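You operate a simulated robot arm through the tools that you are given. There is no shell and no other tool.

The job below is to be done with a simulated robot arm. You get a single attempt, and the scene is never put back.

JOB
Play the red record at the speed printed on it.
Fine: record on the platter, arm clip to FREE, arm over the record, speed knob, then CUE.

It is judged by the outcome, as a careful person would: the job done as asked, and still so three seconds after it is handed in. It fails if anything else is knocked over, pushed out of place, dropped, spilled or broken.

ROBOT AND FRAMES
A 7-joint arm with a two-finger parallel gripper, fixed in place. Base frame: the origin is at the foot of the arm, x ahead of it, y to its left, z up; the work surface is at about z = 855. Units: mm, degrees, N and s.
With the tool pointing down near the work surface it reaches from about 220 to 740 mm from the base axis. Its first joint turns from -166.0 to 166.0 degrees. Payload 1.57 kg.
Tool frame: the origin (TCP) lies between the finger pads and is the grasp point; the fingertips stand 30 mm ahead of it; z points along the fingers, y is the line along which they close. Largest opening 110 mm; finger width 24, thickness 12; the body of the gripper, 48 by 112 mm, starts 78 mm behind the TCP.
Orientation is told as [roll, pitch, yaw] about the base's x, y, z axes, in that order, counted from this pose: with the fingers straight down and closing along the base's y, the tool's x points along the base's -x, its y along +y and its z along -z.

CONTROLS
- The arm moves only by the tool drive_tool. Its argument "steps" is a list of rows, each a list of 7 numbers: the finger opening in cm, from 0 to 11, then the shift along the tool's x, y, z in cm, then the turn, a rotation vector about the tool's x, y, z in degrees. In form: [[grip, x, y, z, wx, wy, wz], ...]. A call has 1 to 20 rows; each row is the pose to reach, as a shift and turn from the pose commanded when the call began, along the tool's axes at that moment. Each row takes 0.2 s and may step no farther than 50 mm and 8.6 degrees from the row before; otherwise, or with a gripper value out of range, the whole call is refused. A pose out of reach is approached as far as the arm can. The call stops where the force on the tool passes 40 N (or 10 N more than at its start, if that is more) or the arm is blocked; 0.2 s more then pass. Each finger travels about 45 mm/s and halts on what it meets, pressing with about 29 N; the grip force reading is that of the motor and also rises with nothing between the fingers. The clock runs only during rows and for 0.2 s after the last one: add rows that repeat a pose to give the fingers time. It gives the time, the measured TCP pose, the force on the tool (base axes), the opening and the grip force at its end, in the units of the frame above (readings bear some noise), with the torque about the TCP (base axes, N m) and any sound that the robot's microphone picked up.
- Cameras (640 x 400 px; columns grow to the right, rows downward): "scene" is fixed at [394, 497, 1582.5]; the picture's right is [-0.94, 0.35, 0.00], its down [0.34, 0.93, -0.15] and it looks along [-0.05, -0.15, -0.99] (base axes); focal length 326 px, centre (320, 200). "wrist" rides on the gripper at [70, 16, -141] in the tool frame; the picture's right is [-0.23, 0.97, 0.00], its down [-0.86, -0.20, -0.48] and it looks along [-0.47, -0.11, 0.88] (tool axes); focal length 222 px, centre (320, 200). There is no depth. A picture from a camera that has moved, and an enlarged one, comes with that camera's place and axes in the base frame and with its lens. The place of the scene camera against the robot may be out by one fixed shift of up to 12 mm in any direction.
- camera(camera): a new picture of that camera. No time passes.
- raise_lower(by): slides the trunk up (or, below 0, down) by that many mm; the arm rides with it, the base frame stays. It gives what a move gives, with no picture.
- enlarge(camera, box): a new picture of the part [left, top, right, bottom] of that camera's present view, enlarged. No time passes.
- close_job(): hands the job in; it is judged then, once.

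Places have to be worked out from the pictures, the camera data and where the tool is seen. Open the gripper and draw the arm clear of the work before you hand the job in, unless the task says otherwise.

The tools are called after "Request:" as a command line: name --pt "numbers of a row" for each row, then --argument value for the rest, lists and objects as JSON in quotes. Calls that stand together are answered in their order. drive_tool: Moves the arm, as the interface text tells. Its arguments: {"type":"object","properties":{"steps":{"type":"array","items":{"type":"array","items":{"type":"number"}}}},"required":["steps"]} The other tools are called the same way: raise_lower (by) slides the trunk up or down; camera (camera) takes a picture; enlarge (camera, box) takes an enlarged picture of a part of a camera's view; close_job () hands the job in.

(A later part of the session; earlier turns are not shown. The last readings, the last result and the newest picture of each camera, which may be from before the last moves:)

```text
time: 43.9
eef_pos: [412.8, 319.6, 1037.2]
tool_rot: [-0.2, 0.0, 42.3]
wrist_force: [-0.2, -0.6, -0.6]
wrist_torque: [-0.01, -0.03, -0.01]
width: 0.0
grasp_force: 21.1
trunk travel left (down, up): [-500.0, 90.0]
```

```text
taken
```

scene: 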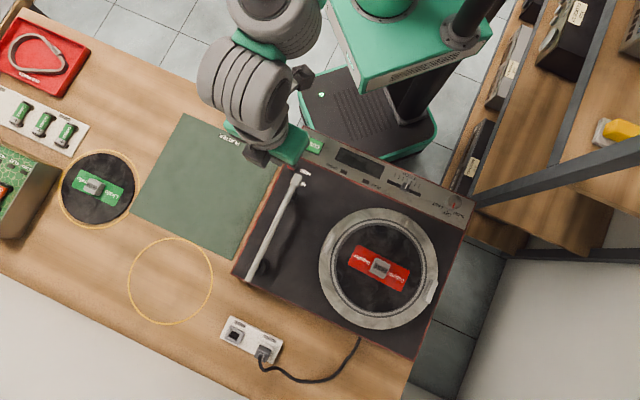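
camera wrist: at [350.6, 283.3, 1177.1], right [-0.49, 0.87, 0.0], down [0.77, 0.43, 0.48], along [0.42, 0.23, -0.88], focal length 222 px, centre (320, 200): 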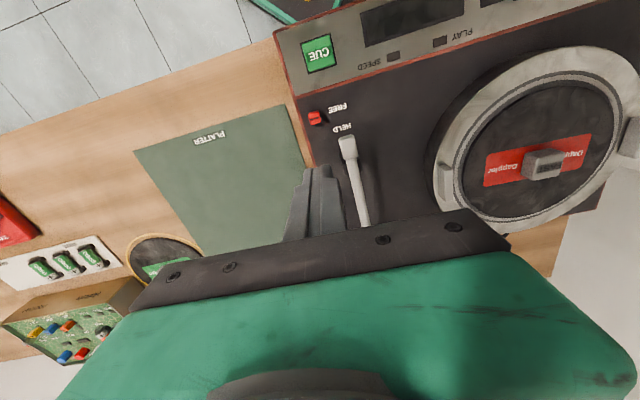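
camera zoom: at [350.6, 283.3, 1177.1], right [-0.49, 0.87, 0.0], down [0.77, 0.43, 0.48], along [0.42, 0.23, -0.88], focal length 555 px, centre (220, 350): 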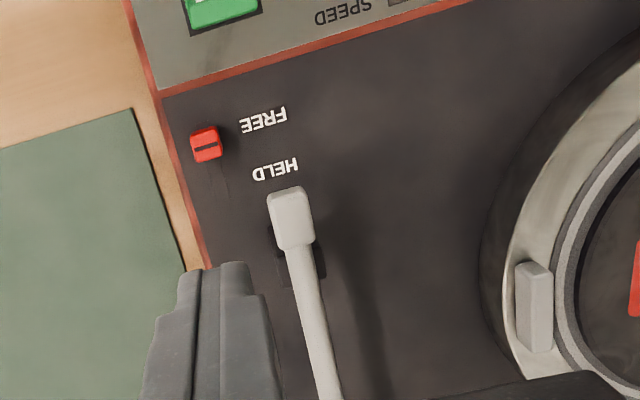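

The clip now sits at FREE. For the tonearm I'll use the two fingers as a loose fork around its head (centre about (395, 345), top z ≈ 922) and swing it; the pivot looks to be near (529, 482). First I position above the head with fingers 40 mm open.

Request:
drive_tool --pt "1 -0.2 1.5 0 0 0 -1.5" --pt "3 -0.39 3.08 0 0 0 -3.3" --pt "4 -0.39 3.08 2 0 0 -3.3" --pt "4 -0.39 3.08 4 0 0 -3.3" --pt "4 -0.39 3.08 5 0 0 -3.3"

Request:
enlarge --camera "wrist" --box '[220, 80, 420, 210]'

Request:
enlarge --camera "scene" --box '[240, 130, 340, 230]'

```text
time: 45.1
eef_pos: [395.8, 344.2, 986.0]
tool_rot: [-0.1, -0.1, 45.6]
wrist_force: [-0.2, -0.6, -0.4]
wrist_torque: [-0.05, 0.02, -0.02]
width: 39.9
grasp_force: 0.0
trunk travel left (down, up): [-500.0, 90.0]
```

```text
3.08 times, centred on (320, 145) of wrist
camera zoom: at [335.2, 304.8, 1126.5], right [-0.54, 0.84, 0.0], down [0.74, 0.47, 0.48], along [0.41, 0.25, -0.88], focal length 684 px, centre (320, 369)
```

zoom: 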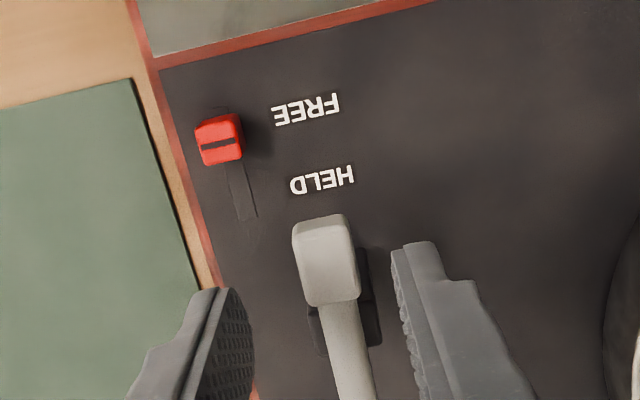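

```text
4.00 times, centred on (290, 180) of scene
camera zoom: at [394.0, 497.0, 1582.5], right [-0.94, 0.35, 0.0], down [0.34, 0.93, -0.15], along [-0.05, -0.15, -0.99], focal length 1306 px, centre (440, 280)
```

zoom: 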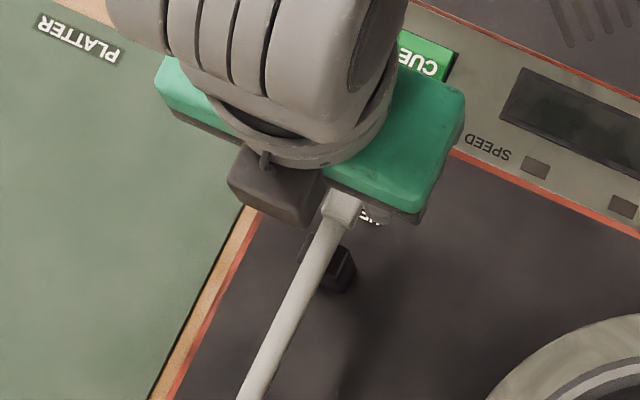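

The head is centred between the fingers. I lower the fork so the tips reach about z = 911 around the head, above platter height, and narrow it to 28 mm.

Request:
drive_tool --pt "4 0 0.15 2 0 0 0" --pt "4 0 0.15 4 0 0 0" --pt "4 0 0.15 4.5 0 0 0" --pt "3.2 0 0.15 4.5 0 0 0" --pt "2.8 0 0.15 4.5 0 0 0" --pt "2.8 0 0.15 4.5 0 0 0"

Request:
enlarge --camera "wrist" --box '[220, 80, 420, 210]'

Request:
enlarge --camera "scene" --box '[240, 130, 340, 230]'

```text
time: 46.5
eef_pos: [394.1, 343.4, 941.1]
tool_rot: [-0.2, 0.0, 45.5]
wrist_force: [0.0, -0.7, -0.6]
wrist_torque: [0.0, 0.0, -0.02]
width: 27.8
grasp_force: 0.0
trunk travel left (down, up): [-500.0, 90.0]
```

```text
3.08 times, centred on (320, 145) of wrist
camera zoom: at [334.1, 305.2, 1081.3], right [-0.54, 0.84, 0.0], down [0.74, 0.47, 0.48], along [0.41, 0.25, -0.88], focal length 684 px, centre (320, 369)
```

zoom: 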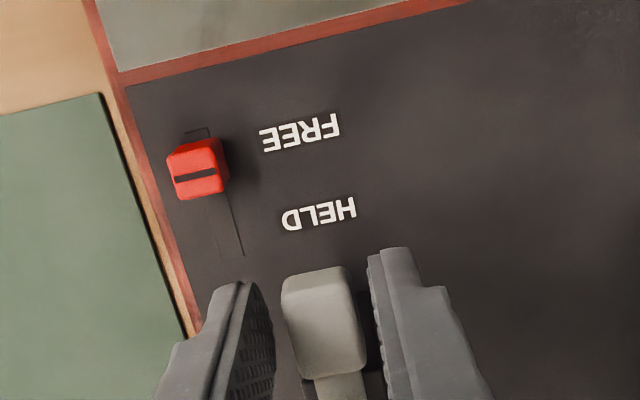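

```text
4.00 times, centred on (290, 180) of scene
camera zoom: at [394.0, 497.0, 1582.5], right [-0.94, 0.35, 0.0], down [0.34, 0.93, -0.15], along [-0.05, -0.15, -0.99], focal length 1306 px, centre (440, 280)
```

zoom: 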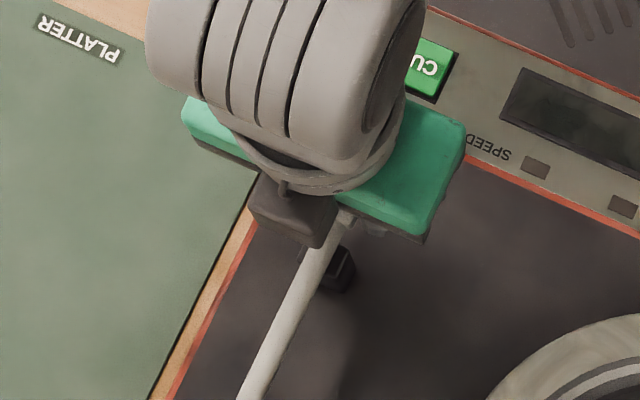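

The fork straddles the head. I begin the swing toward the platter with a small 7° arc about the pivot to see that the arm moves freely.

Request:
drive_tool --pt "2.8 -0.01 0.59 0 0 0 1.75" --pt "2.8 -0.036 1.18 0 0 0 3.5" --pt "2.8 -0.08 1.77 0 0 0 5.25" --pt "2.8 -0.144 2.357 0 0 0 7" --pt "2.8 -0.144 2.357 0 0 0 7"

Request:
enlarge --camera "wrist" --box '[220, 80, 420, 210]'

Request:
enlarge --camera "scene" --box '[230, 150, 350, 290]'

```text
time: 47.7
eef_pos: [377.8, 362.6, 941.4]
tool_rot: [-0.1, 0.0, 38.4]
wrist_force: [-0.2, -0.1, 0.1]
wrist_torque: [-0.01, 0.03, -0.01]
width: 28.1
grasp_force: 0.0
trunk travel left (down, up): [-500.0, 90.0]
```

```text
3.08 times, centred on (320, 145) of wrist
camera zoom: at [313.7, 330.9, 1081.5], right [-0.43, 0.9, 0.0], down [0.79, 0.38, 0.48], along [0.43, 0.2, -0.88], focal length 684 px, centre (320, 369)
```

zoom: 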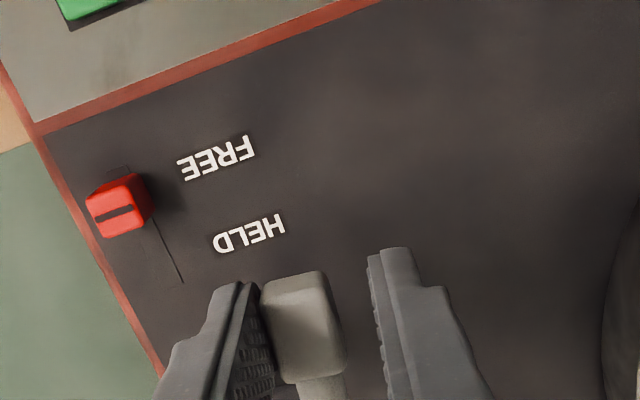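

```text
2.86 times, centred on (290, 220) of scene
camera zoom: at [394.0, 497.0, 1582.5], right [-0.94, 0.35, 0.0], down [0.34, 0.93, -0.15], along [-0.05, -0.15, -0.99], focal length 933 px, centre (406, 143)
```

zoom: 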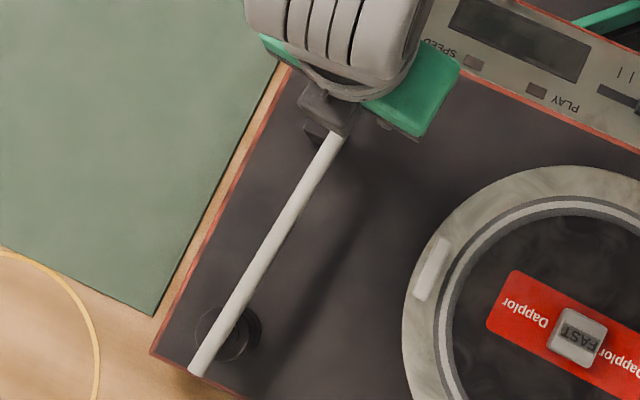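

The arm swings freely with almost no force. I continue another 24° along the arc.

Request:
drive_tool --pt "2.8 -0.012 0.675 0 0 0 2" --pt "2.8 -0.047 1.349 0 0 0 4" --pt "2.8 -0.188 2.692 0 0 0 8" --pt "2.8 -0.423 4.021 0 0 0 12" --pt "2.8 -0.749 5.331 0 0 0 16" --pt "2.8 -1.166 6.615 0 0 0 20" --pt "2.8 -1.4 7.25 0 0 0 22" --pt "2.8 -1.672 7.866 0 0 0 24" --pt "2.8 -1.672 7.866 0 0 0 24"

Request:
enlarge --camera "wrist" --box '[220, 80, 420, 210]'

Request:
enlarge --camera "scene" --box '[230, 150, 430, 310]'

```text
time: 49.7
eef_pos: [344.0, 434.1, 939.3]
tool_rot: [-0.1, -0.1, 14.5]
wrist_force: [0.5, -0.5, 0.0]
wrist_torque: [-0.01, -0.01, 0.0]
width: 28.3
grasp_force: 0.1
trunk travel left (down, up): [-500.0, 90.0]
```

```text
3.08 times, centred on (320, 145) of wrist
camera zoom: at [271.6, 431.6, 1081.1], right [-0.02, 1.0, 0.0], down [0.88, 0.02, 0.48], along [0.48, 0.01, -0.88], focal length 684 px, centre (320, 369)
```

zoom: 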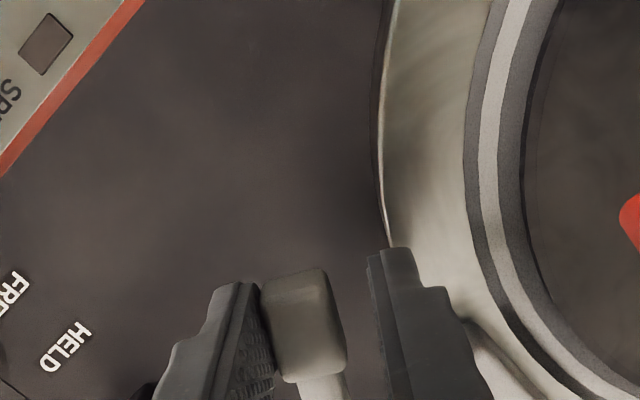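

```text
2.50 times, centred on (330, 230) of scene
camera zoom: at [394.0, 497.0, 1582.5], right [-0.94, 0.35, 0.0], down [0.34, 0.93, -0.15], along [-0.05, -0.15, -0.99], focal length 816 px, centre (295, 125)
```

zoom: 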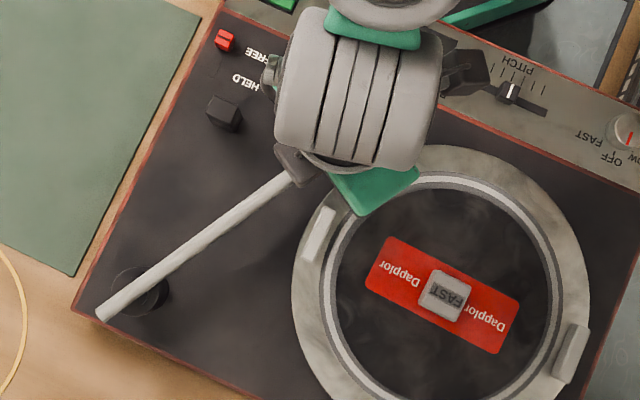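

Following well. I swing the last 24° to bring the head over the record's playing area, raising the fork 2 mm for clearance.

Request:
drive_tool --pt "2.8 -0.012 0.67 -0.2 0 0 2" --pt "2.8 -0.047 1.335 -0.2 0 0 4" --pt "2.8 -0.188 2.66 -0.2 0 0 8" --pt "2.8 -0.42 3.97 -0.2 0 0 12" --pt "2.8 -0.74 5.265 -0.2 0 0 16" --pt "2.8 -1.15 6.53 -0.2 0 0 20" --pt "2.8 -1.39 7.155 -0.2 0 0 22" --pt "2.8 -1.65 7.77 -0.2 0 0 24" --pt "2.8 -1.65 7.77 -0.2 0 0 24"

Request:
enlarge --camera "wrist" --box '[220, 80, 420, 210]'

Request:
enlarge --camera "scene" --box '[230, 180, 450, 340]'

```text
time: 51.7
eef_pos: [339.4, 513.9, 943.1]
tool_rot: [0.0, -0.2, -9.4]
wrist_force: [-0.2, -0.8, -0.5]
wrist_torque: [0.02, 0.02, -0.08]
width: 27.9
grasp_force: 0.1
trunk travel left (down, up): [-500.0, 90.0]
```

```text
3.08 times, centred on (320, 145) of wrist
camera zoom: at [273.4, 540.0, 1083.0], right [0.39, 0.92, 0.0], down [0.81, -0.34, 0.48], along [0.44, -0.19, -0.88], focal length 684 px, centre (320, 369)
```

zoom: 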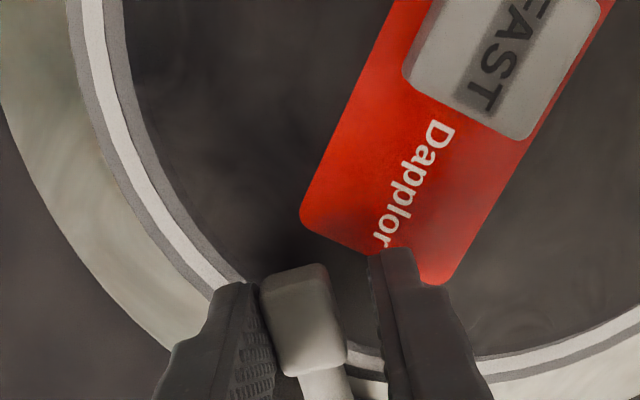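

```text
2.50 times, centred on (340, 260) of scene
camera zoom: at [394.0, 497.0, 1582.5], right [-0.94, 0.35, 0.0], down [0.34, 0.93, -0.15], along [-0.05, -0.15, -0.99], focal length 816 px, centre (270, 50)
```

zoom: 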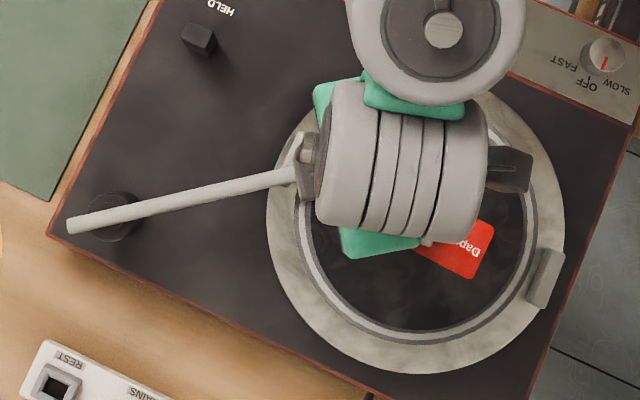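

The head is now over the record, roughly 75 mm from its centre (record radius ≈ 88). I nudge 1.5° more, then open the fork and rise clear.

Request:
drive_tool --pt "2.8 -0.003 0.25 0 0 0 0.75" --pt "2.8 -0.007 0.5 0 0 0 1.5" --pt "2.8 -0.007 0.5 0 0 0 1.5" --pt "3.4 -0.007 0.4 0 0 0 1.5" --pt "4 -0.007 0.2 0 0 0 1.5" --pt "4 -0.007 0.2 -1.5 0 0 1.5" --pt "4 -0.007 0.2 -4 0 0 1.5" --pt "4 -0.007 0.2 -8 0 0 1.5" --pt "4 -0.007 0.2 -12 0 0 1.5"

Request:
camera --camera "wrist"

Request:
enlarge --camera "wrist" --box '[200, 40, 480, 220]'

Request:
camera --camera "scene"

```text
time: 53.7
eef_pos: [339.0, 514.6, 1062.9]
tool_rot: [0.0, -0.3, -10.9]
wrist_force: [0.6, 0.3, 0.7]
wrist_torque: [0.02, 0.01, -0.02]
width: 40.1
grasp_force: 0.0
trunk travel left (down, up): [-500.0, 90.0]
```

```text
taken
camera wrist: at [273.4, 544.0, 1202.9], right [0.41, 0.91, 0.0], down [0.8, -0.36, 0.48], along [0.44, -0.2, -0.88], focal length 222 px, centre (320, 200)
```

wrist: 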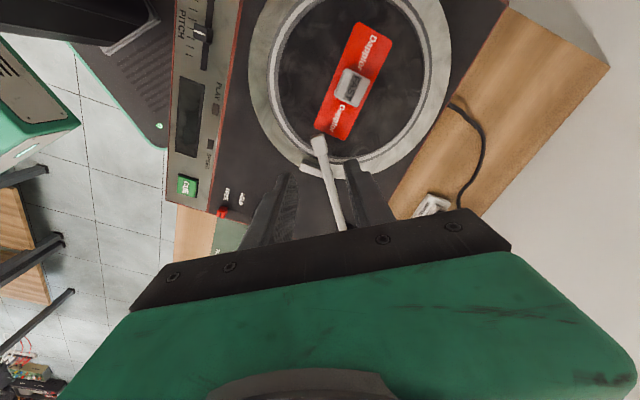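

```text
2.22 times, centred on (340, 130) of wrist
camera zoom: at [273.4, 544.0, 1202.9], right [0.41, 0.91, 0.0], down [0.8, -0.36, 0.48], along [0.44, -0.2, -0.88], focal length 494 px, centre (276, 356)
```

zoom: 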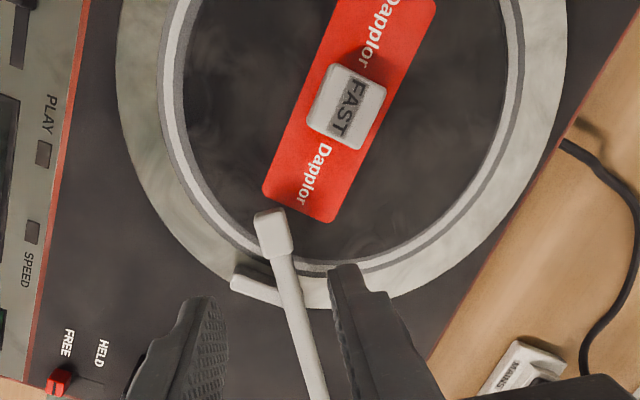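

```text
taken
```

scene: 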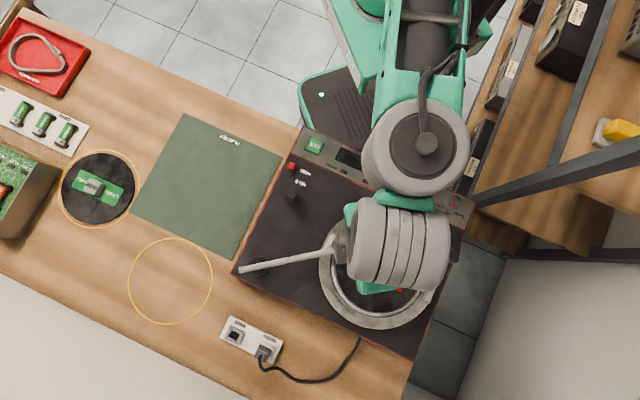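

The tonearm head stays put over the record, about 73 mm from centre. Next is the speed knob, which I triangulate at (82, 503) with its top near z = 868; I move above it at height and turn the hand so a 47° clockwise turn will stay in range.

Request:
drive_tool --pt "4.5 2.8 -0.7 0 0 0 -7.9" --pt "5 5.6 -1.35 0 0 0 -15.8" --pt "5 8.35 -2 0 0 0 -23.6" --pt "5 11.1 -2.7 0 0 0 -31.5" --pt "5 13.9 -3.3 0 0 0 -39.4" --pt "5 16.7 -4 0 0 0 -47.3" --pt "5 19.5 -4.7 0 0 0 -55.1" --pt "5 22.2 -5.3 0 0 0 -63" --pt "5 25 -6 0 0 0 -70.9" --pt "5 25 -6 0 0 0 -70.9"

Request:
camera --camera "wrist"

Request:
camera --camera "scene"

```text
time: 55.9
eef_pos: [81.7, 504.9, 1061.3]
tool_rot: [-0.2, 0.0, 60.0]
wrist_force: [0.3, 1.1, -0.5]
wrist_torque: [0.03, 0.0, -0.01]
width: 49.9
grasp_force: 0.0
trunk travel left (down, up): [-500.0, 90.0]
```

```text
taken
camera wrist: at [33.0, 451.2, 1202.2], right [-0.73, 0.68, 0.0], down [0.6, 0.64, 0.48], along [0.33, 0.35, -0.88], focal length 222 px, centre (320, 200)
```

wrist: 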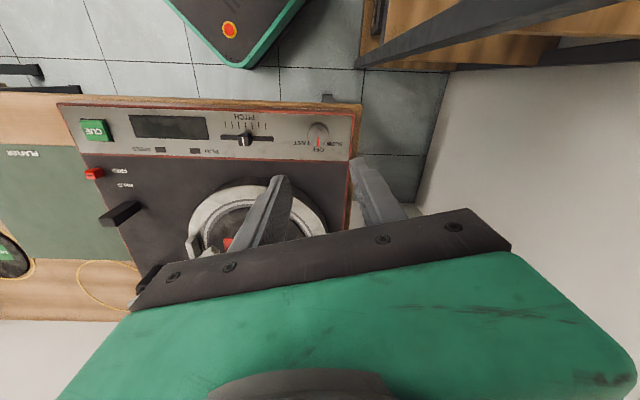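

```text
taken
```

scene: 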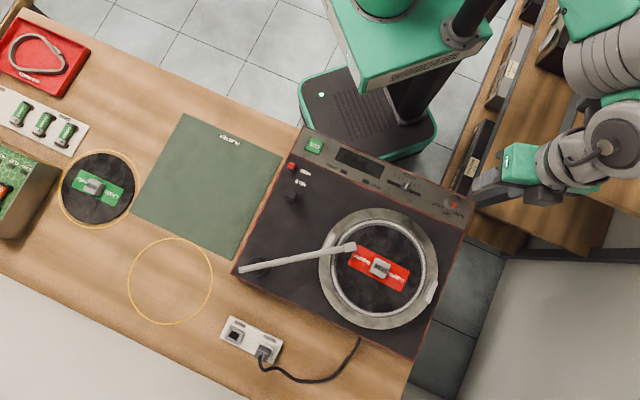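

Pose reached; the shelf beam computes to about z ≈ 750, below the panel. I enlarge the knob for alignment.

Request:
enlarge --camera "wrist" --box '[270, 90, 370, 170]'

Request:
enlarge --camera "scene" --box '[420, 150, 520, 230]'

Request:
enlarge --camera "scene" --box '[230, 200, 450, 340]'

```text
5.00 times, centred on (320, 130) of wrist
camera zoom: at [33.0, 451.2, 1202.2], right [-0.73, 0.68, 0.0], down [0.6, 0.64, 0.48], along [0.33, 0.35, -0.88], focal length 1111 px, centre (320, 550)
```

zoom: 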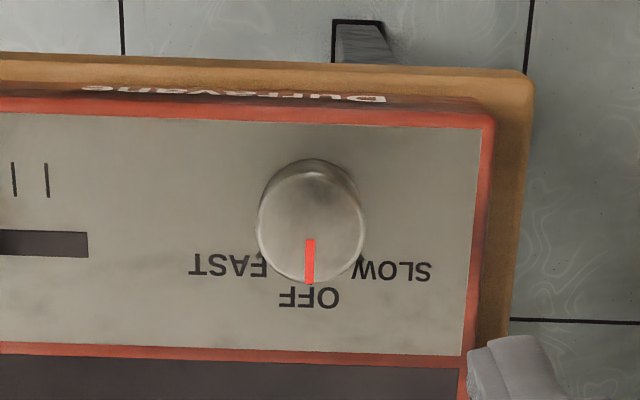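

```text
5.00 times, centred on (470, 190) of scene
camera zoom: at [394.0, 497.0, 1582.5], right [-0.94, 0.35, 0.0], down [0.34, 0.93, -0.15], along [-0.05, -0.15, -0.99], focal length 1632 px, centre (-430, 250)
```

zoom: 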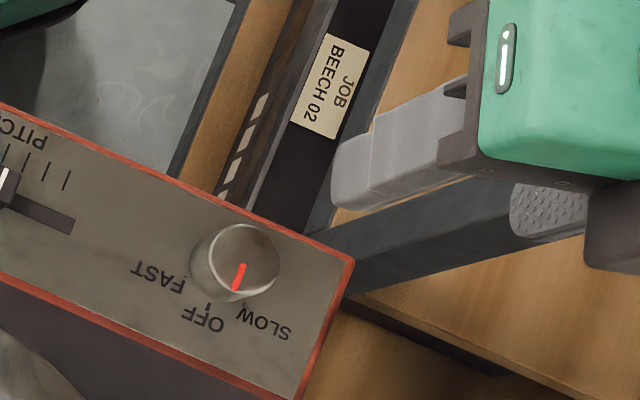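

```text
2.86 times, centred on (340, 270) of scene
camera zoom: at [394.0, 497.0, 1582.5], right [-0.94, 0.35, 0.0], down [0.34, 0.93, -0.15], along [-0.05, -0.15, -0.99], focal length 933 px, centre (263, 0)
```

zoom: 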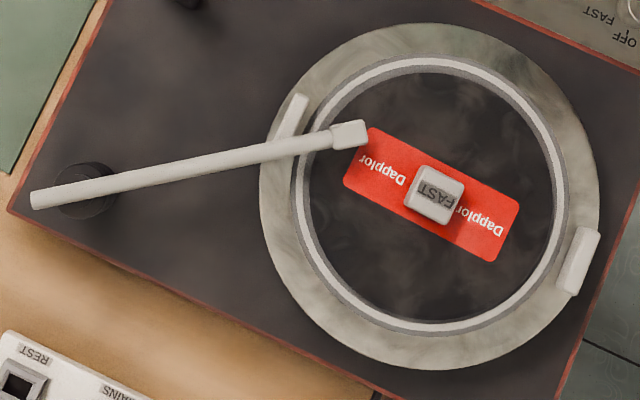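

I shift about 3 mm to centre on the knob (≈(84, 502.5)) and descend to 20 mm above it.

Request:
drive_tool --pt "5 0 -0.2 3.5 0 0 0" --pt "5 0 -0.33 7 0 0 0" --pt "5 0 -0.33 10.5 0 0 0" --pt "5 0 -0.33 14 0 0 0" --pt "5 0 -0.33 14 0 0 0"

Request:
enlarge --camera "wrist" --box '[220, 90, 420, 220]'

Request:
camera --camera "scene"

```text
time: 57.1
eef_pos: [84.4, 502.7, 920.2]
tool_rot: [-0.1, 0.1, 60.0]
wrist_force: [0.1, 0.0, -0.2]
wrist_torque: [-0.04, 0.01, -0.03]
width: 49.9
grasp_force: 0.0
trunk travel left (down, up): [-500.0, 90.0]
```

```text
3.08 times, centred on (320, 155) of wrist
camera zoom: at [36.1, 450.1, 1061.8], right [-0.73, 0.68, 0.0], down [0.6, 0.64, 0.48], along [0.33, 0.35, -0.88], focal length 684 px, centre (320, 338)
```

zoom: 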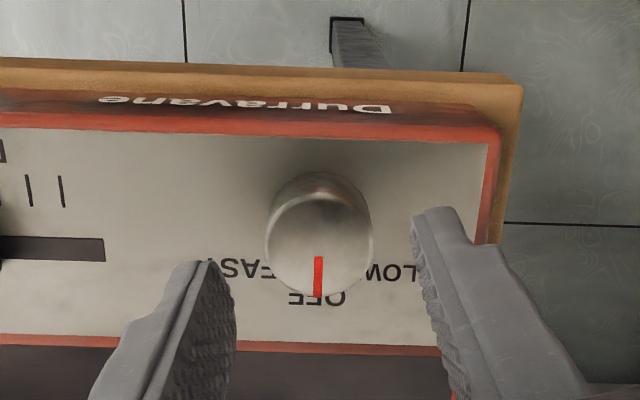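

```text
taken
```

scene: 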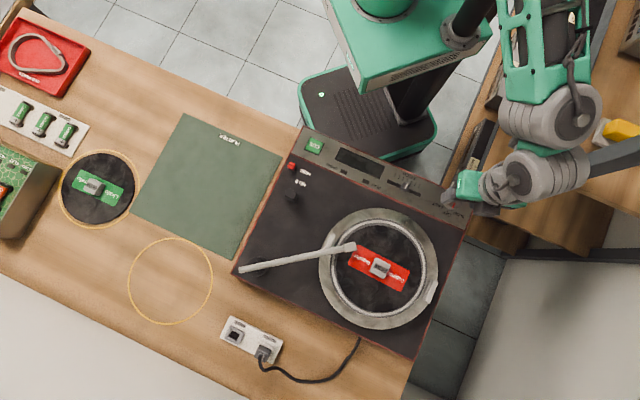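

Centred on the knob. I descend so the tips reach about z = 861 beside it.

Request:
drive_tool --pt "5 0 0 1.5 0 0 0" --pt "5 0 0 2.6 0 0 0" --pt "5 0 0 2.9 0 0 0" --pt "5 0 0 2.9 0 0 0"

Request:
enlarge --camera "wrist" --box '[220, 90, 420, 220]'

```text
time: 58.1
eef_pos: [86.0, 502.5, 894.3]
tool_rot: [-0.1, -0.1, 59.9]
wrist_force: [0.0, -0.4, -0.1]
wrist_torque: [0.02, 0.02, 0.02]
width: 50.0
grasp_force: 0.2
trunk travel left (down, up): [-500.0, 90.0]
```

```text
3.08 times, centred on (320, 155) of wrist
camera zoom: at [36.7, 449.5, 1033.4], right [-0.73, 0.68, 0.0], down [0.6, 0.64, 0.48], along [0.33, 0.35, -0.88], focal length 684 px, centre (320, 338)
```

zoom: 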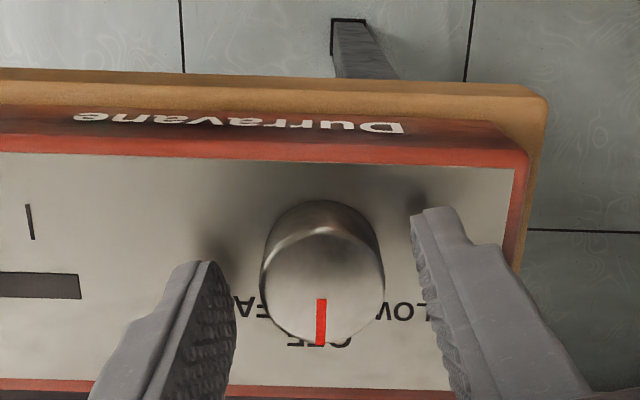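

Tips flank the knob. I lower 2 mm more and close on it.

Request:
drive_tool --pt "5 0 0 0.2 0 0 0" --pt "4 0 0 0.2 0 0 0" --pt "2.5 0 0 0.2 0 0 0" --pt "2.5 0 0 0.2 0 0 0" --pt "2.5 0 0 0.2 0 0 0"

Request:
enlarge --camera "wrist" --box '[220, 90, 420, 220]'

```text
time: 59.3
eef_pos: [85.1, 502.7, 891.1]
tool_rot: [-0.1, -0.1, 60.1]
wrist_force: [-4.6, 2.4, -1.6]
wrist_torque: [0.23, 0.32, -0.02]
width: 31.6
grasp_force: 34.9
trunk travel left (down, up): [-500.0, 90.0]
```

```text
3.08 times, centred on (320, 155) of wrist
camera zoom: at [36.0, 449.5, 1031.5], right [-0.73, 0.68, 0.0], down [0.6, 0.64, 0.48], along [0.33, 0.35, -0.88], focal length 684 px, centre (320, 338)
```

zoom: 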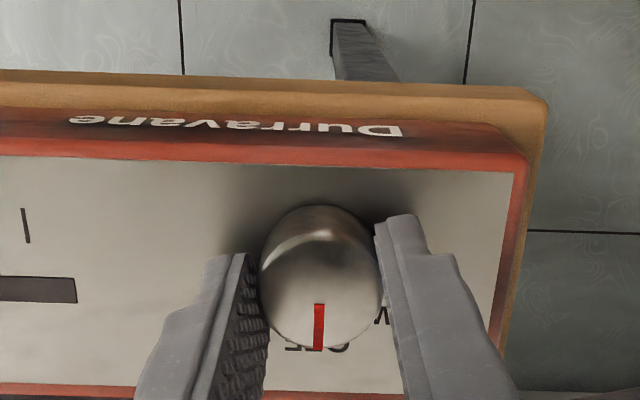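

Knob gripped at 31.6 mm. I turn it clockwise (seen from above), first 24°, and check that it follows.

Request:
drive_tool --pt "2.5 0 0.08 0 0 0 0" --pt "2.5 0 0.08 0 0 0 6" --pt "2.5 0 0.08 0 0 0 12" --pt "2.5 0 0.08 0 0 0 18" --pt "2.5 0 0.08 0 0 0 24" --pt "2.5 0 0.08 0 0 0 24"

Request:
enlarge --camera "wrist" --box '[220, 90, 420, 220]'

```text
time: 60.7
eef_pos: [84.8, 502.7, 891.9]
tool_rot: [-0.2, 0.0, 35.8]
wrist_force: [-2.7, -2.2, 1.0]
wrist_torque: [-0.32, 0.79, 0.0]
width: 31.2
grasp_force: 40.2
trunk travel left (down, up): [-500.0, 90.0]
```

```text
3.08 times, centred on (320, 155) of wrist
camera zoom: at [19.0, 474.1, 1031.3], right [-0.39, 0.92, 0.0], down [0.81, 0.34, 0.48], along [0.44, 0.18, -0.88], focal length 684 px, centre (320, 338)
```

zoom: 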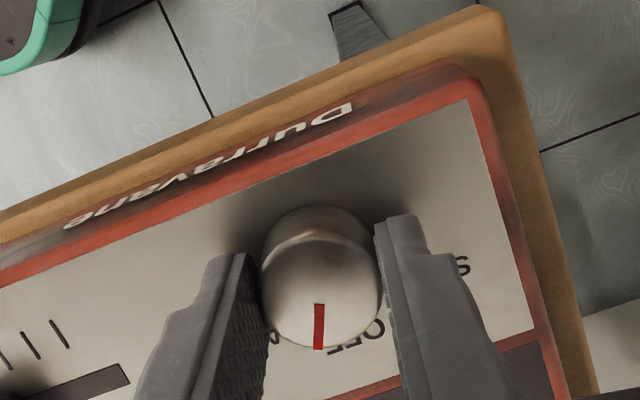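

The knob turns with the fingers. I turn the remaining 23° to FAST.

Request:
drive_tool --pt "2.5 0 0 0 0 0 6" --pt "2.5 0 0 0 0 0 12" --pt "2.5 0 0 0 0 0 18" --pt "2.5 0 0 0 0 0 23" --pt "2.5 0 0 0 0 0 23"

Request:
enlarge --camera "wrist" --box '[220, 90, 420, 220]'

Request:
enlarge --camera "scene" --box '[330, 140, 490, 230]'

```text
time: 61.9
eef_pos: [84.8, 502.3, 891.0]
tool_rot: [-0.1, -0.1, 12.8]
wrist_force: [0.6, -3.4, 0.4]
wrist_torque: [0.02, 0.32, -0.04]
width: 31.5
grasp_force: 40.5
trunk travel left (down, up): [-500.0, 90.0]
```

```text
3.08 times, centred on (320, 155) of wrist
camera zoom: at [13.4, 501.9, 1031.2], right [0.01, 1.0, 0.0], down [0.88, 0.0, 0.48], along [0.48, 0.0, -0.88], focal length 684 px, centre (320, 338)
```

zoom: 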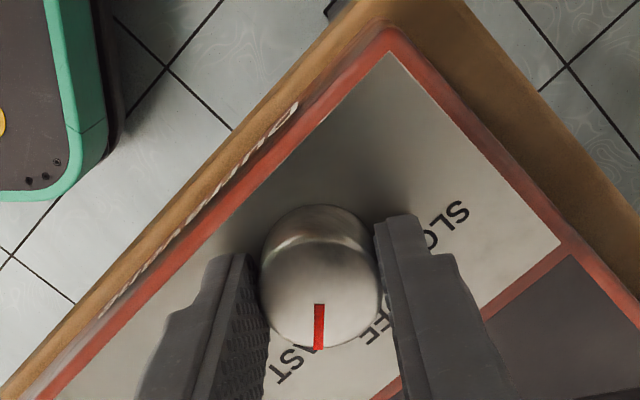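

```text
4.00 times, centred on (410, 185) of scene
camera zoom: at [394.0, 497.0, 1582.5], right [-0.94, 0.35, 0.0], down [0.34, 0.93, -0.15], along [-0.05, -0.15, -0.99], focal length 1306 px, centre (-40, 260)
```

zoom: 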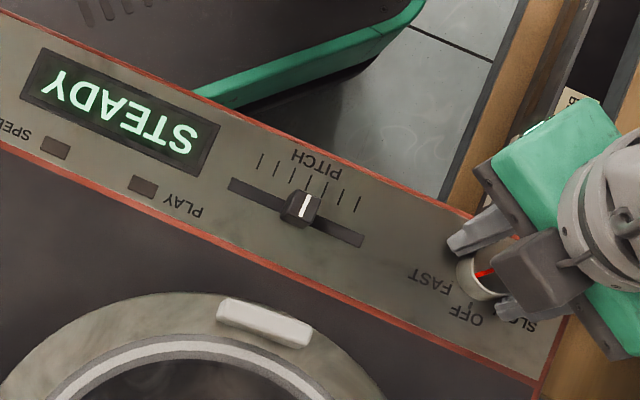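

The display lit up reading STEADY and the platter has begun to turn. I open the fingers and rise off the knob to check the pointer and lamps.

Request:
drive_tool --pt "3.5 0 0 0 0 0 0" --pt "5 0 0 0 0 0 0" --pt "5 0 0 0 0 0 0" --pt "5 0 0 -3 0 0 0" --pt "5 0 0 -7 0 0 0" --pt "5 0 0 -11 0 0 0" --pt "5 0 0 -15 0 0 0"

Request:
enlarge --camera "wrist" --box '[220, 60, 420, 190]'

Request:
camera --camera "scene"

Request:
enlarge --camera "scene" --box '[290, 130, 490, 240]'

```text
time: 63.5
eef_pos: [84.8, 503.0, 1040.1]
tool_rot: [-0.2, 0.0, 12.8]
wrist_force: [0.2, 0.3, 0.0]
wrist_torque: [0.0, -0.01, 0.05]
width: 50.1
grasp_force: 0.1
trunk travel left (down, up): [-500.0, 90.0]
```

```text
3.08 times, centred on (320, 125) of wrist
camera zoom: at [13.5, 503.1, 1181.2], right [0.0, 1.0, 0.0], down [0.88, 0.0, 0.48], along [0.48, -0.01, -0.88], focal length 684 px, centre (320, 431)
```

zoom: 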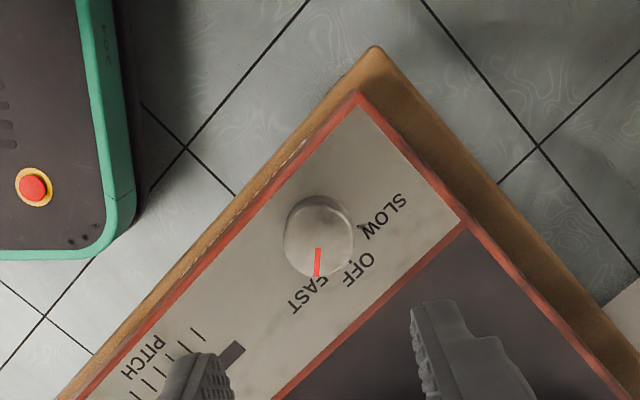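

```text
taken
```

scene: 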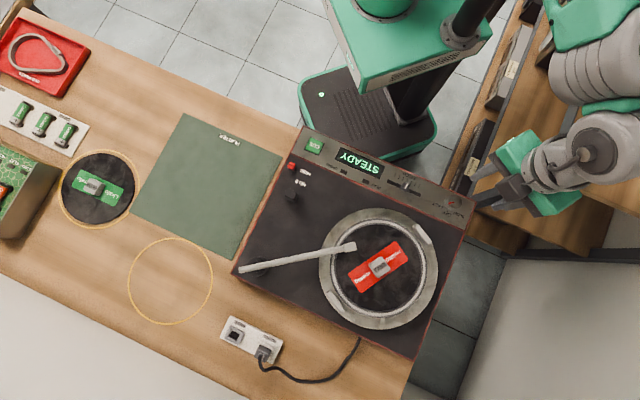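

```text
3.20 times, centred on (390, 185) of scene
camera zoom: at [394.0, 497.0, 1582.5], right [-0.94, 0.35, 0.0], down [0.34, 0.93, -0.15], along [-0.05, -0.15, -0.99], focal length 1045 px, centre (96, 248)
```

zoom: 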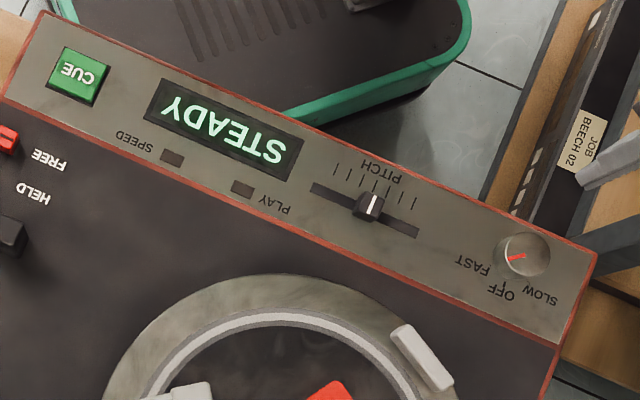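

The pointer is at FAST and the platter is turning. Last is CUE, which I place at (328, 270.5) with its top near z = 862; I move above it with closed fingers.

Request:
drive_tool --pt "4 -1.9 -2.8 0 0 0 -3" --pt "3 -3.7 -5.6 0 0 0 -6" --pt "2 -5.6 -8.4 0 0 0 -9" --pt "1 -7.4 -11.2 0 0 0 -12" --pt "0 -9.3 -14 0 0 0 -15" --pt "0 -11.1 -16.8 1 0 0 -18" --pt "0 -13 -19.6 2.5 0 0 -21" --pt "0 -14.8 -22.4 4 0 0 -24" --pt "0 -16.7 -25.3 6 0 0 -27" --pt "0 -18.56 -28.06 8 0 0 -30" --pt "0 -18.56 -28.06 8 0 0 -30"

Request:
camera --camera "wrist"

Request:
enlarge --camera "wrist" --box '[240, 100, 400, 210]'

Request:
camera --camera "scene"

```text
time: 65.9
eef_pos: [329.0, 269.8, 961.2]
tool_rot: [-0.2, 0.0, 43.0]
wrist_force: [0.4, 0.6, -0.1]
wrist_torque: [-0.02, -0.01, 0.01]
width: 0.0
grasp_force: 21.3
trunk travel left (down, up): [-500.0, 90.0]
```

```text
taken
camera wrist: at [266.8, 234.0, 1102.4], right [-0.5, 0.87, 0.0], down [0.76, 0.44, 0.48], along [0.42, 0.24, -0.88], focal length 222 px, centre (320, 200)
```

wrist: 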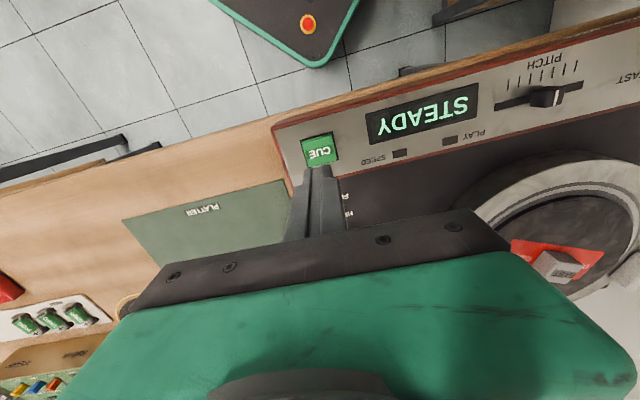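

```text
3.64 times, centred on (320, 155) of wrist
camera zoom: at [266.8, 234.0, 1102.4], right [-0.5, 0.87, 0.0], down [0.76, 0.44, 0.48], along [0.42, 0.24, -0.88], focal length 808 px, centre (320, 364)
```

zoom: 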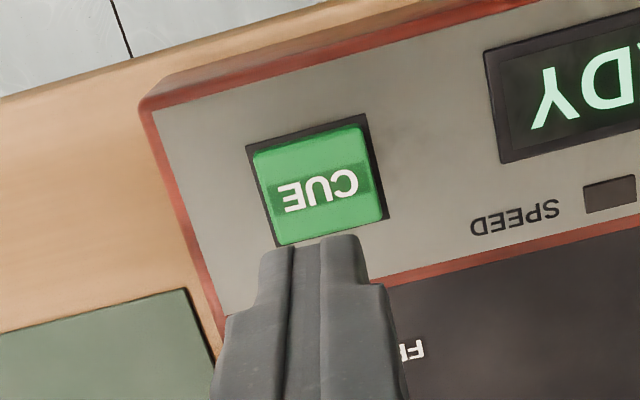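

```text
taken
```

scene: 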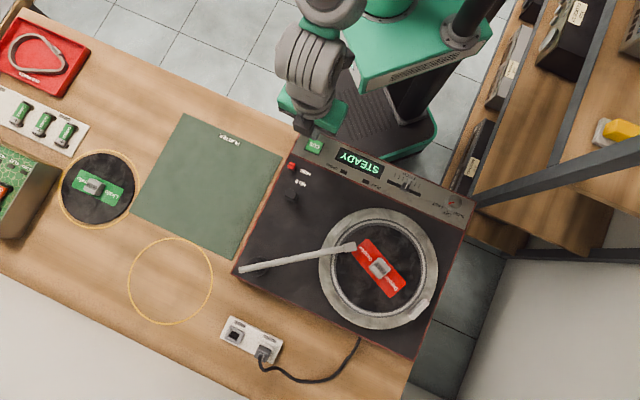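

The closed tips line up with CUE to within 2 mm. I correct that and descend to just above the button.

Request:
drive_tool --pt "0 0.2 0 2.5 0 0 0" --pt "0 0.2 0 5 0 0 0" --pt "0 0.2 0 6.2 0 0 0" --pt "0 0.2 0 6.2 0 0 0"

Request:
enlarge --camera "wrist" --box '[240, 100, 400, 210]'

```text
time: 66.9
eef_pos: [326.6, 269.6, 899.8]
tool_rot: [-0.1, 0.0, 42.9]
wrist_force: [0.5, -0.3, -0.4]
wrist_torque: [-0.02, -0.04, 0.01]
width: 0.0
grasp_force: 21.6
trunk travel left (down, up): [-500.0, 90.0]
```

```text
3.64 times, centred on (320, 155) of wrist
camera zoom: at [264.9, 233.1, 1040.1], right [-0.5, 0.87, 0.0], down [0.76, 0.44, 0.48], along [0.42, 0.24, -0.88], focal length 808 px, centre (320, 364)
```

zoom: 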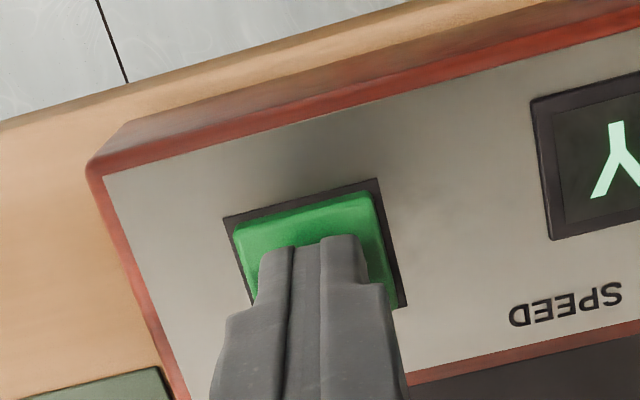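

Right over the button. I press down in small steps, watching force and sound.

Request:
drive_tool --pt "0 0 0 0.4 0 0 0" --pt "0 0 0 0.7 0 0 0" --pt "0 0 0 0.9 0 0 0" --pt "0 0 0 0.9 0 0 0"

Request:
enlarge --camera "scene" --box '[290, 130, 490, 270]'

```text
time: 67.9
eef_pos: [326.7, 270.4, 890.2]
tool_rot: [-0.2, 0.0, 42.9]
wrist_force: [-0.2, 0.1, 0.6]
wrist_torque: [-0.01, 0.0, 0.02]
width: 0.4
grasp_force: 21.1
trunk travel left (down, up): [-500.0, 90.0]
```

```text
2.86 times, centred on (390, 200) of scene
camera zoom: at [394.0, 497.0, 1582.5], right [-0.94, 0.35, 0.0], down [0.34, 0.93, -0.15], along [-0.05, -0.15, -0.99], focal length 933 px, centre (120, 200)
```

zoom: 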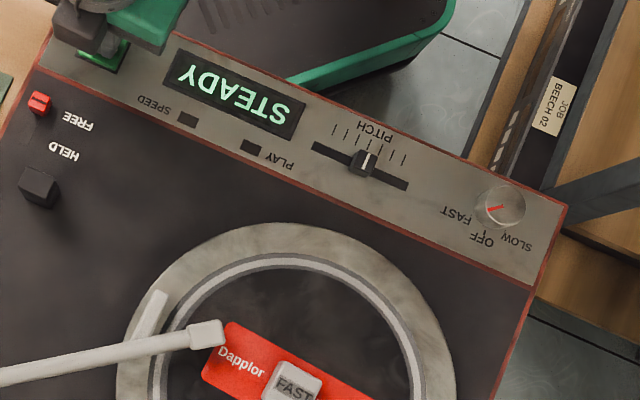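

Hardly any force yet; I press further in 2 mm steps.

Request:
drive_tool --pt "0 0 0 0.15 0 0 0" --pt "0 0 0 0.3 0 0 0" --pt "0 0 0 0.3 0 0 0"

Request:
enlarge --camera "scene" --box '[290, 130, 490, 270]'

```text
time: 68.7
eef_pos: [327.1, 268.1, 888.0]
tool_rot: [-0.2, -0.2, 42.9]
wrist_force: [0.1, 1.8, 4.0]
wrist_torque: [0.08, 0.0, 0.01]
width: 0.2
grasp_force: 21.3
trunk travel left (down, up): [-500.0, 90.0]
heard: click
```

```text
2.86 times, centred on (390, 200) of scene
camera zoom: at [394.0, 497.0, 1582.5], right [-0.94, 0.35, 0.0], down [0.34, 0.93, -0.15], along [-0.05, -0.15, -0.99], focal length 933 px, centre (120, 200)
```

zoom: 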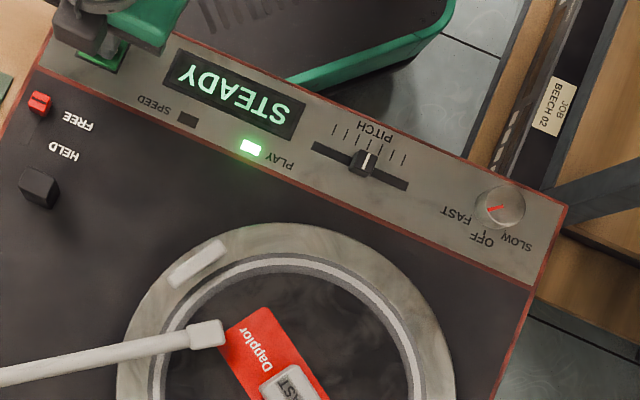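

A click, and the PLAY lamp lit. I rise straight off the button and check the lamps and the tonearm.

Request:
drive_tool --pt "0 0 0 -0.5 0 0 0" --pt "0 0 0 -2.5 0 0 0" --pt "0 0 0 -6 0 0 0" --pt "0 0 0 -10 0 0 0" --pt "0 0 0 -14 0 0 0" --pt "0 0 0 -17 0 0 0"

Request:
camera --camera "scene"

Request:
enlarge --camera "scene" --box '[290, 130, 490, 270]'

Request:
enlarge --camera "scene" --box '[230, 200, 450, 340]'

```text
time: 70.1
eef_pos: [328.1, 269.3, 1058.0]
tool_rot: [-0.2, 0.0, 43.0]
wrist_force: [-0.8, 0.8, 0.1]
wrist_torque: [-0.02, 0.0, -0.01]
width: 0.0
grasp_force: 21.4
trunk travel left (down, up): [-500.0, 90.0]
```

```text
taken
```

scene: 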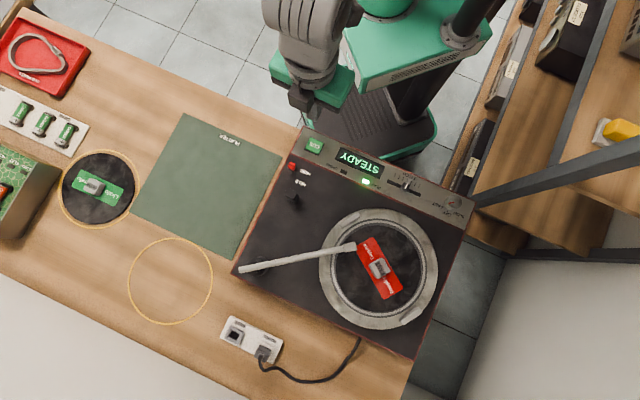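

```text
2.86 times, centred on (390, 200) of scene
camera zoom: at [394.0, 497.0, 1582.5], right [-0.94, 0.35, 0.0], down [0.34, 0.93, -0.15], along [-0.05, -0.15, -0.99], focal length 933 px, centre (120, 200)
```

zoom: 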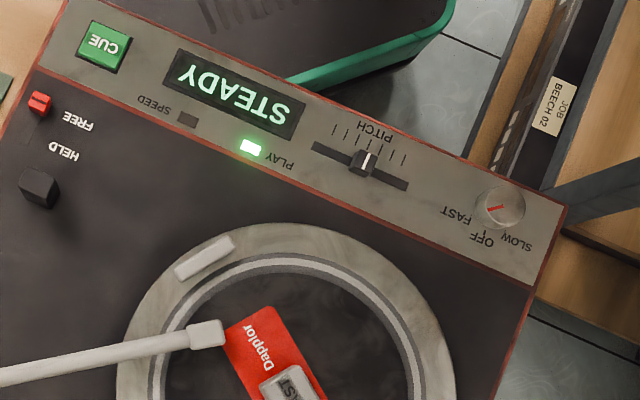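

```text
2.86 times, centred on (340, 270) of scene
camera zoom: at [394.0, 497.0, 1582.5], right [-0.94, 0.35, 0.0], down [0.34, 0.93, -0.15], along [-0.05, -0.15, -0.99], focal length 933 px, centre (263, 0)
```

zoom: 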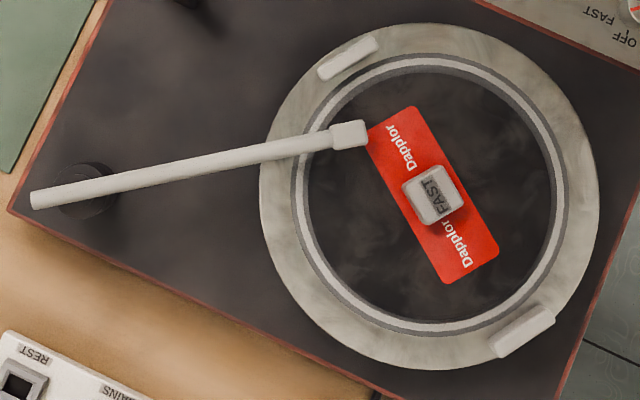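

PLAY is lit and the display reads STEADY; from frame to frame the platter turns at about 260°/s, i.e. the fast speed. I wait a second clear of the deck and check the lamps again closely.

Request:
drive_tool --pt "2 0 0 -2 0 0 0" --pt "4 0 0 -4 0 0 0" --pt "5 0 0 -4 0 0 0" --pt "5 0 0 -4 0 0 0" --pt "5 0 0 -4 0 0 0" --pt "5 0 0 -4 0 0 0"

Request:
enlarge --camera "scene" --box '[300, 130, 400, 200]'

Request:
enlarge --camera "scene" --box '[230, 200, 450, 340]'

Request:
enlarge --camera "wrist" --box '[320, 60, 640, 260]'

```text
time: 71.5
eef_pos: [327.0, 268.6, 1098.0]
tool_rot: [-0.2, 0.0, 42.9]
wrist_force: [-0.2, 0.2, 0.2]
wrist_torque: [0.01, -0.02, -0.02]
width: 50.1
grasp_force: 0.1
trunk travel left (down, up): [-500.0, 90.0]
```

```text
5.71 times, centred on (350, 165) of scene
camera zoom: at [394.0, 497.0, 1582.5], right [-0.94, 0.35, 0.0], down [0.34, 0.93, -0.15], along [-0.05, -0.15, -0.99], focal length 1866 px, centre (149, 400)
```

zoom: 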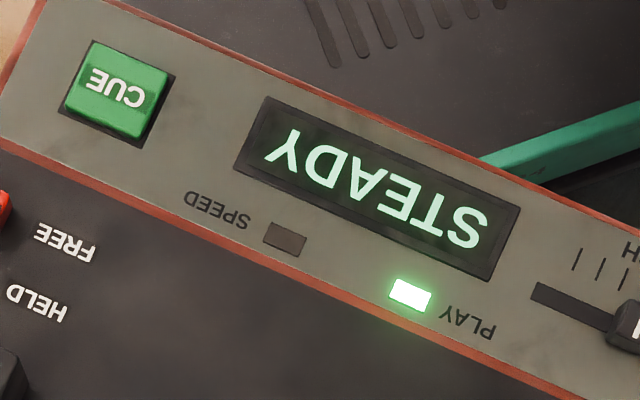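

```text
2.86 times, centred on (340, 270) of scene
camera zoom: at [394.0, 497.0, 1582.5], right [-0.94, 0.35, 0.0], down [0.34, 0.93, -0.15], along [-0.05, -0.15, -0.99], focal length 933 px, centre (263, 0)
```

zoom: 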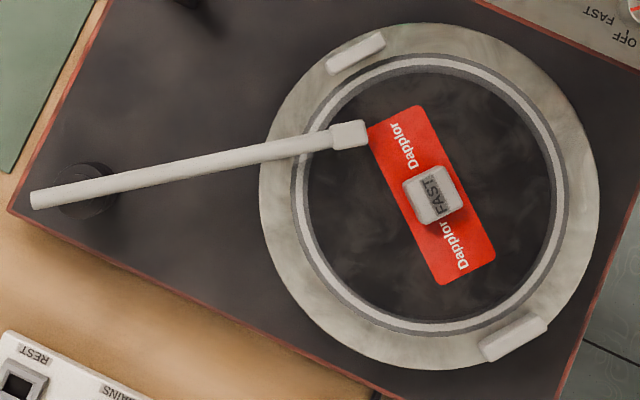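

```text
2.00 times, centred on (480, 160) of wrist
camera zoom: at [264.5, 233.2, 1238.1], right [-0.5, 0.87, 0.0], down [0.76, 0.44, 0.48], along [0.42, 0.24, -0.88], focal length 444 px, centre (0, 280)
```

zoom: 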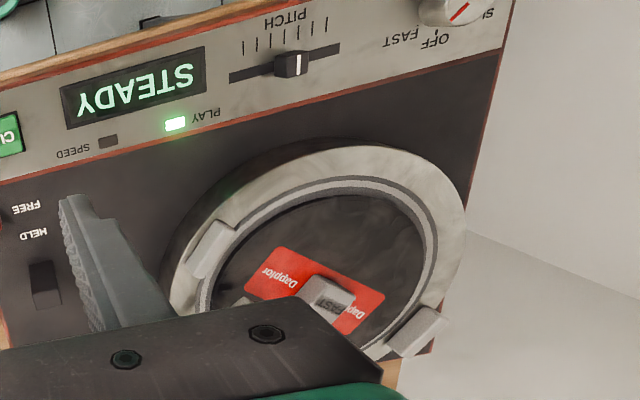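

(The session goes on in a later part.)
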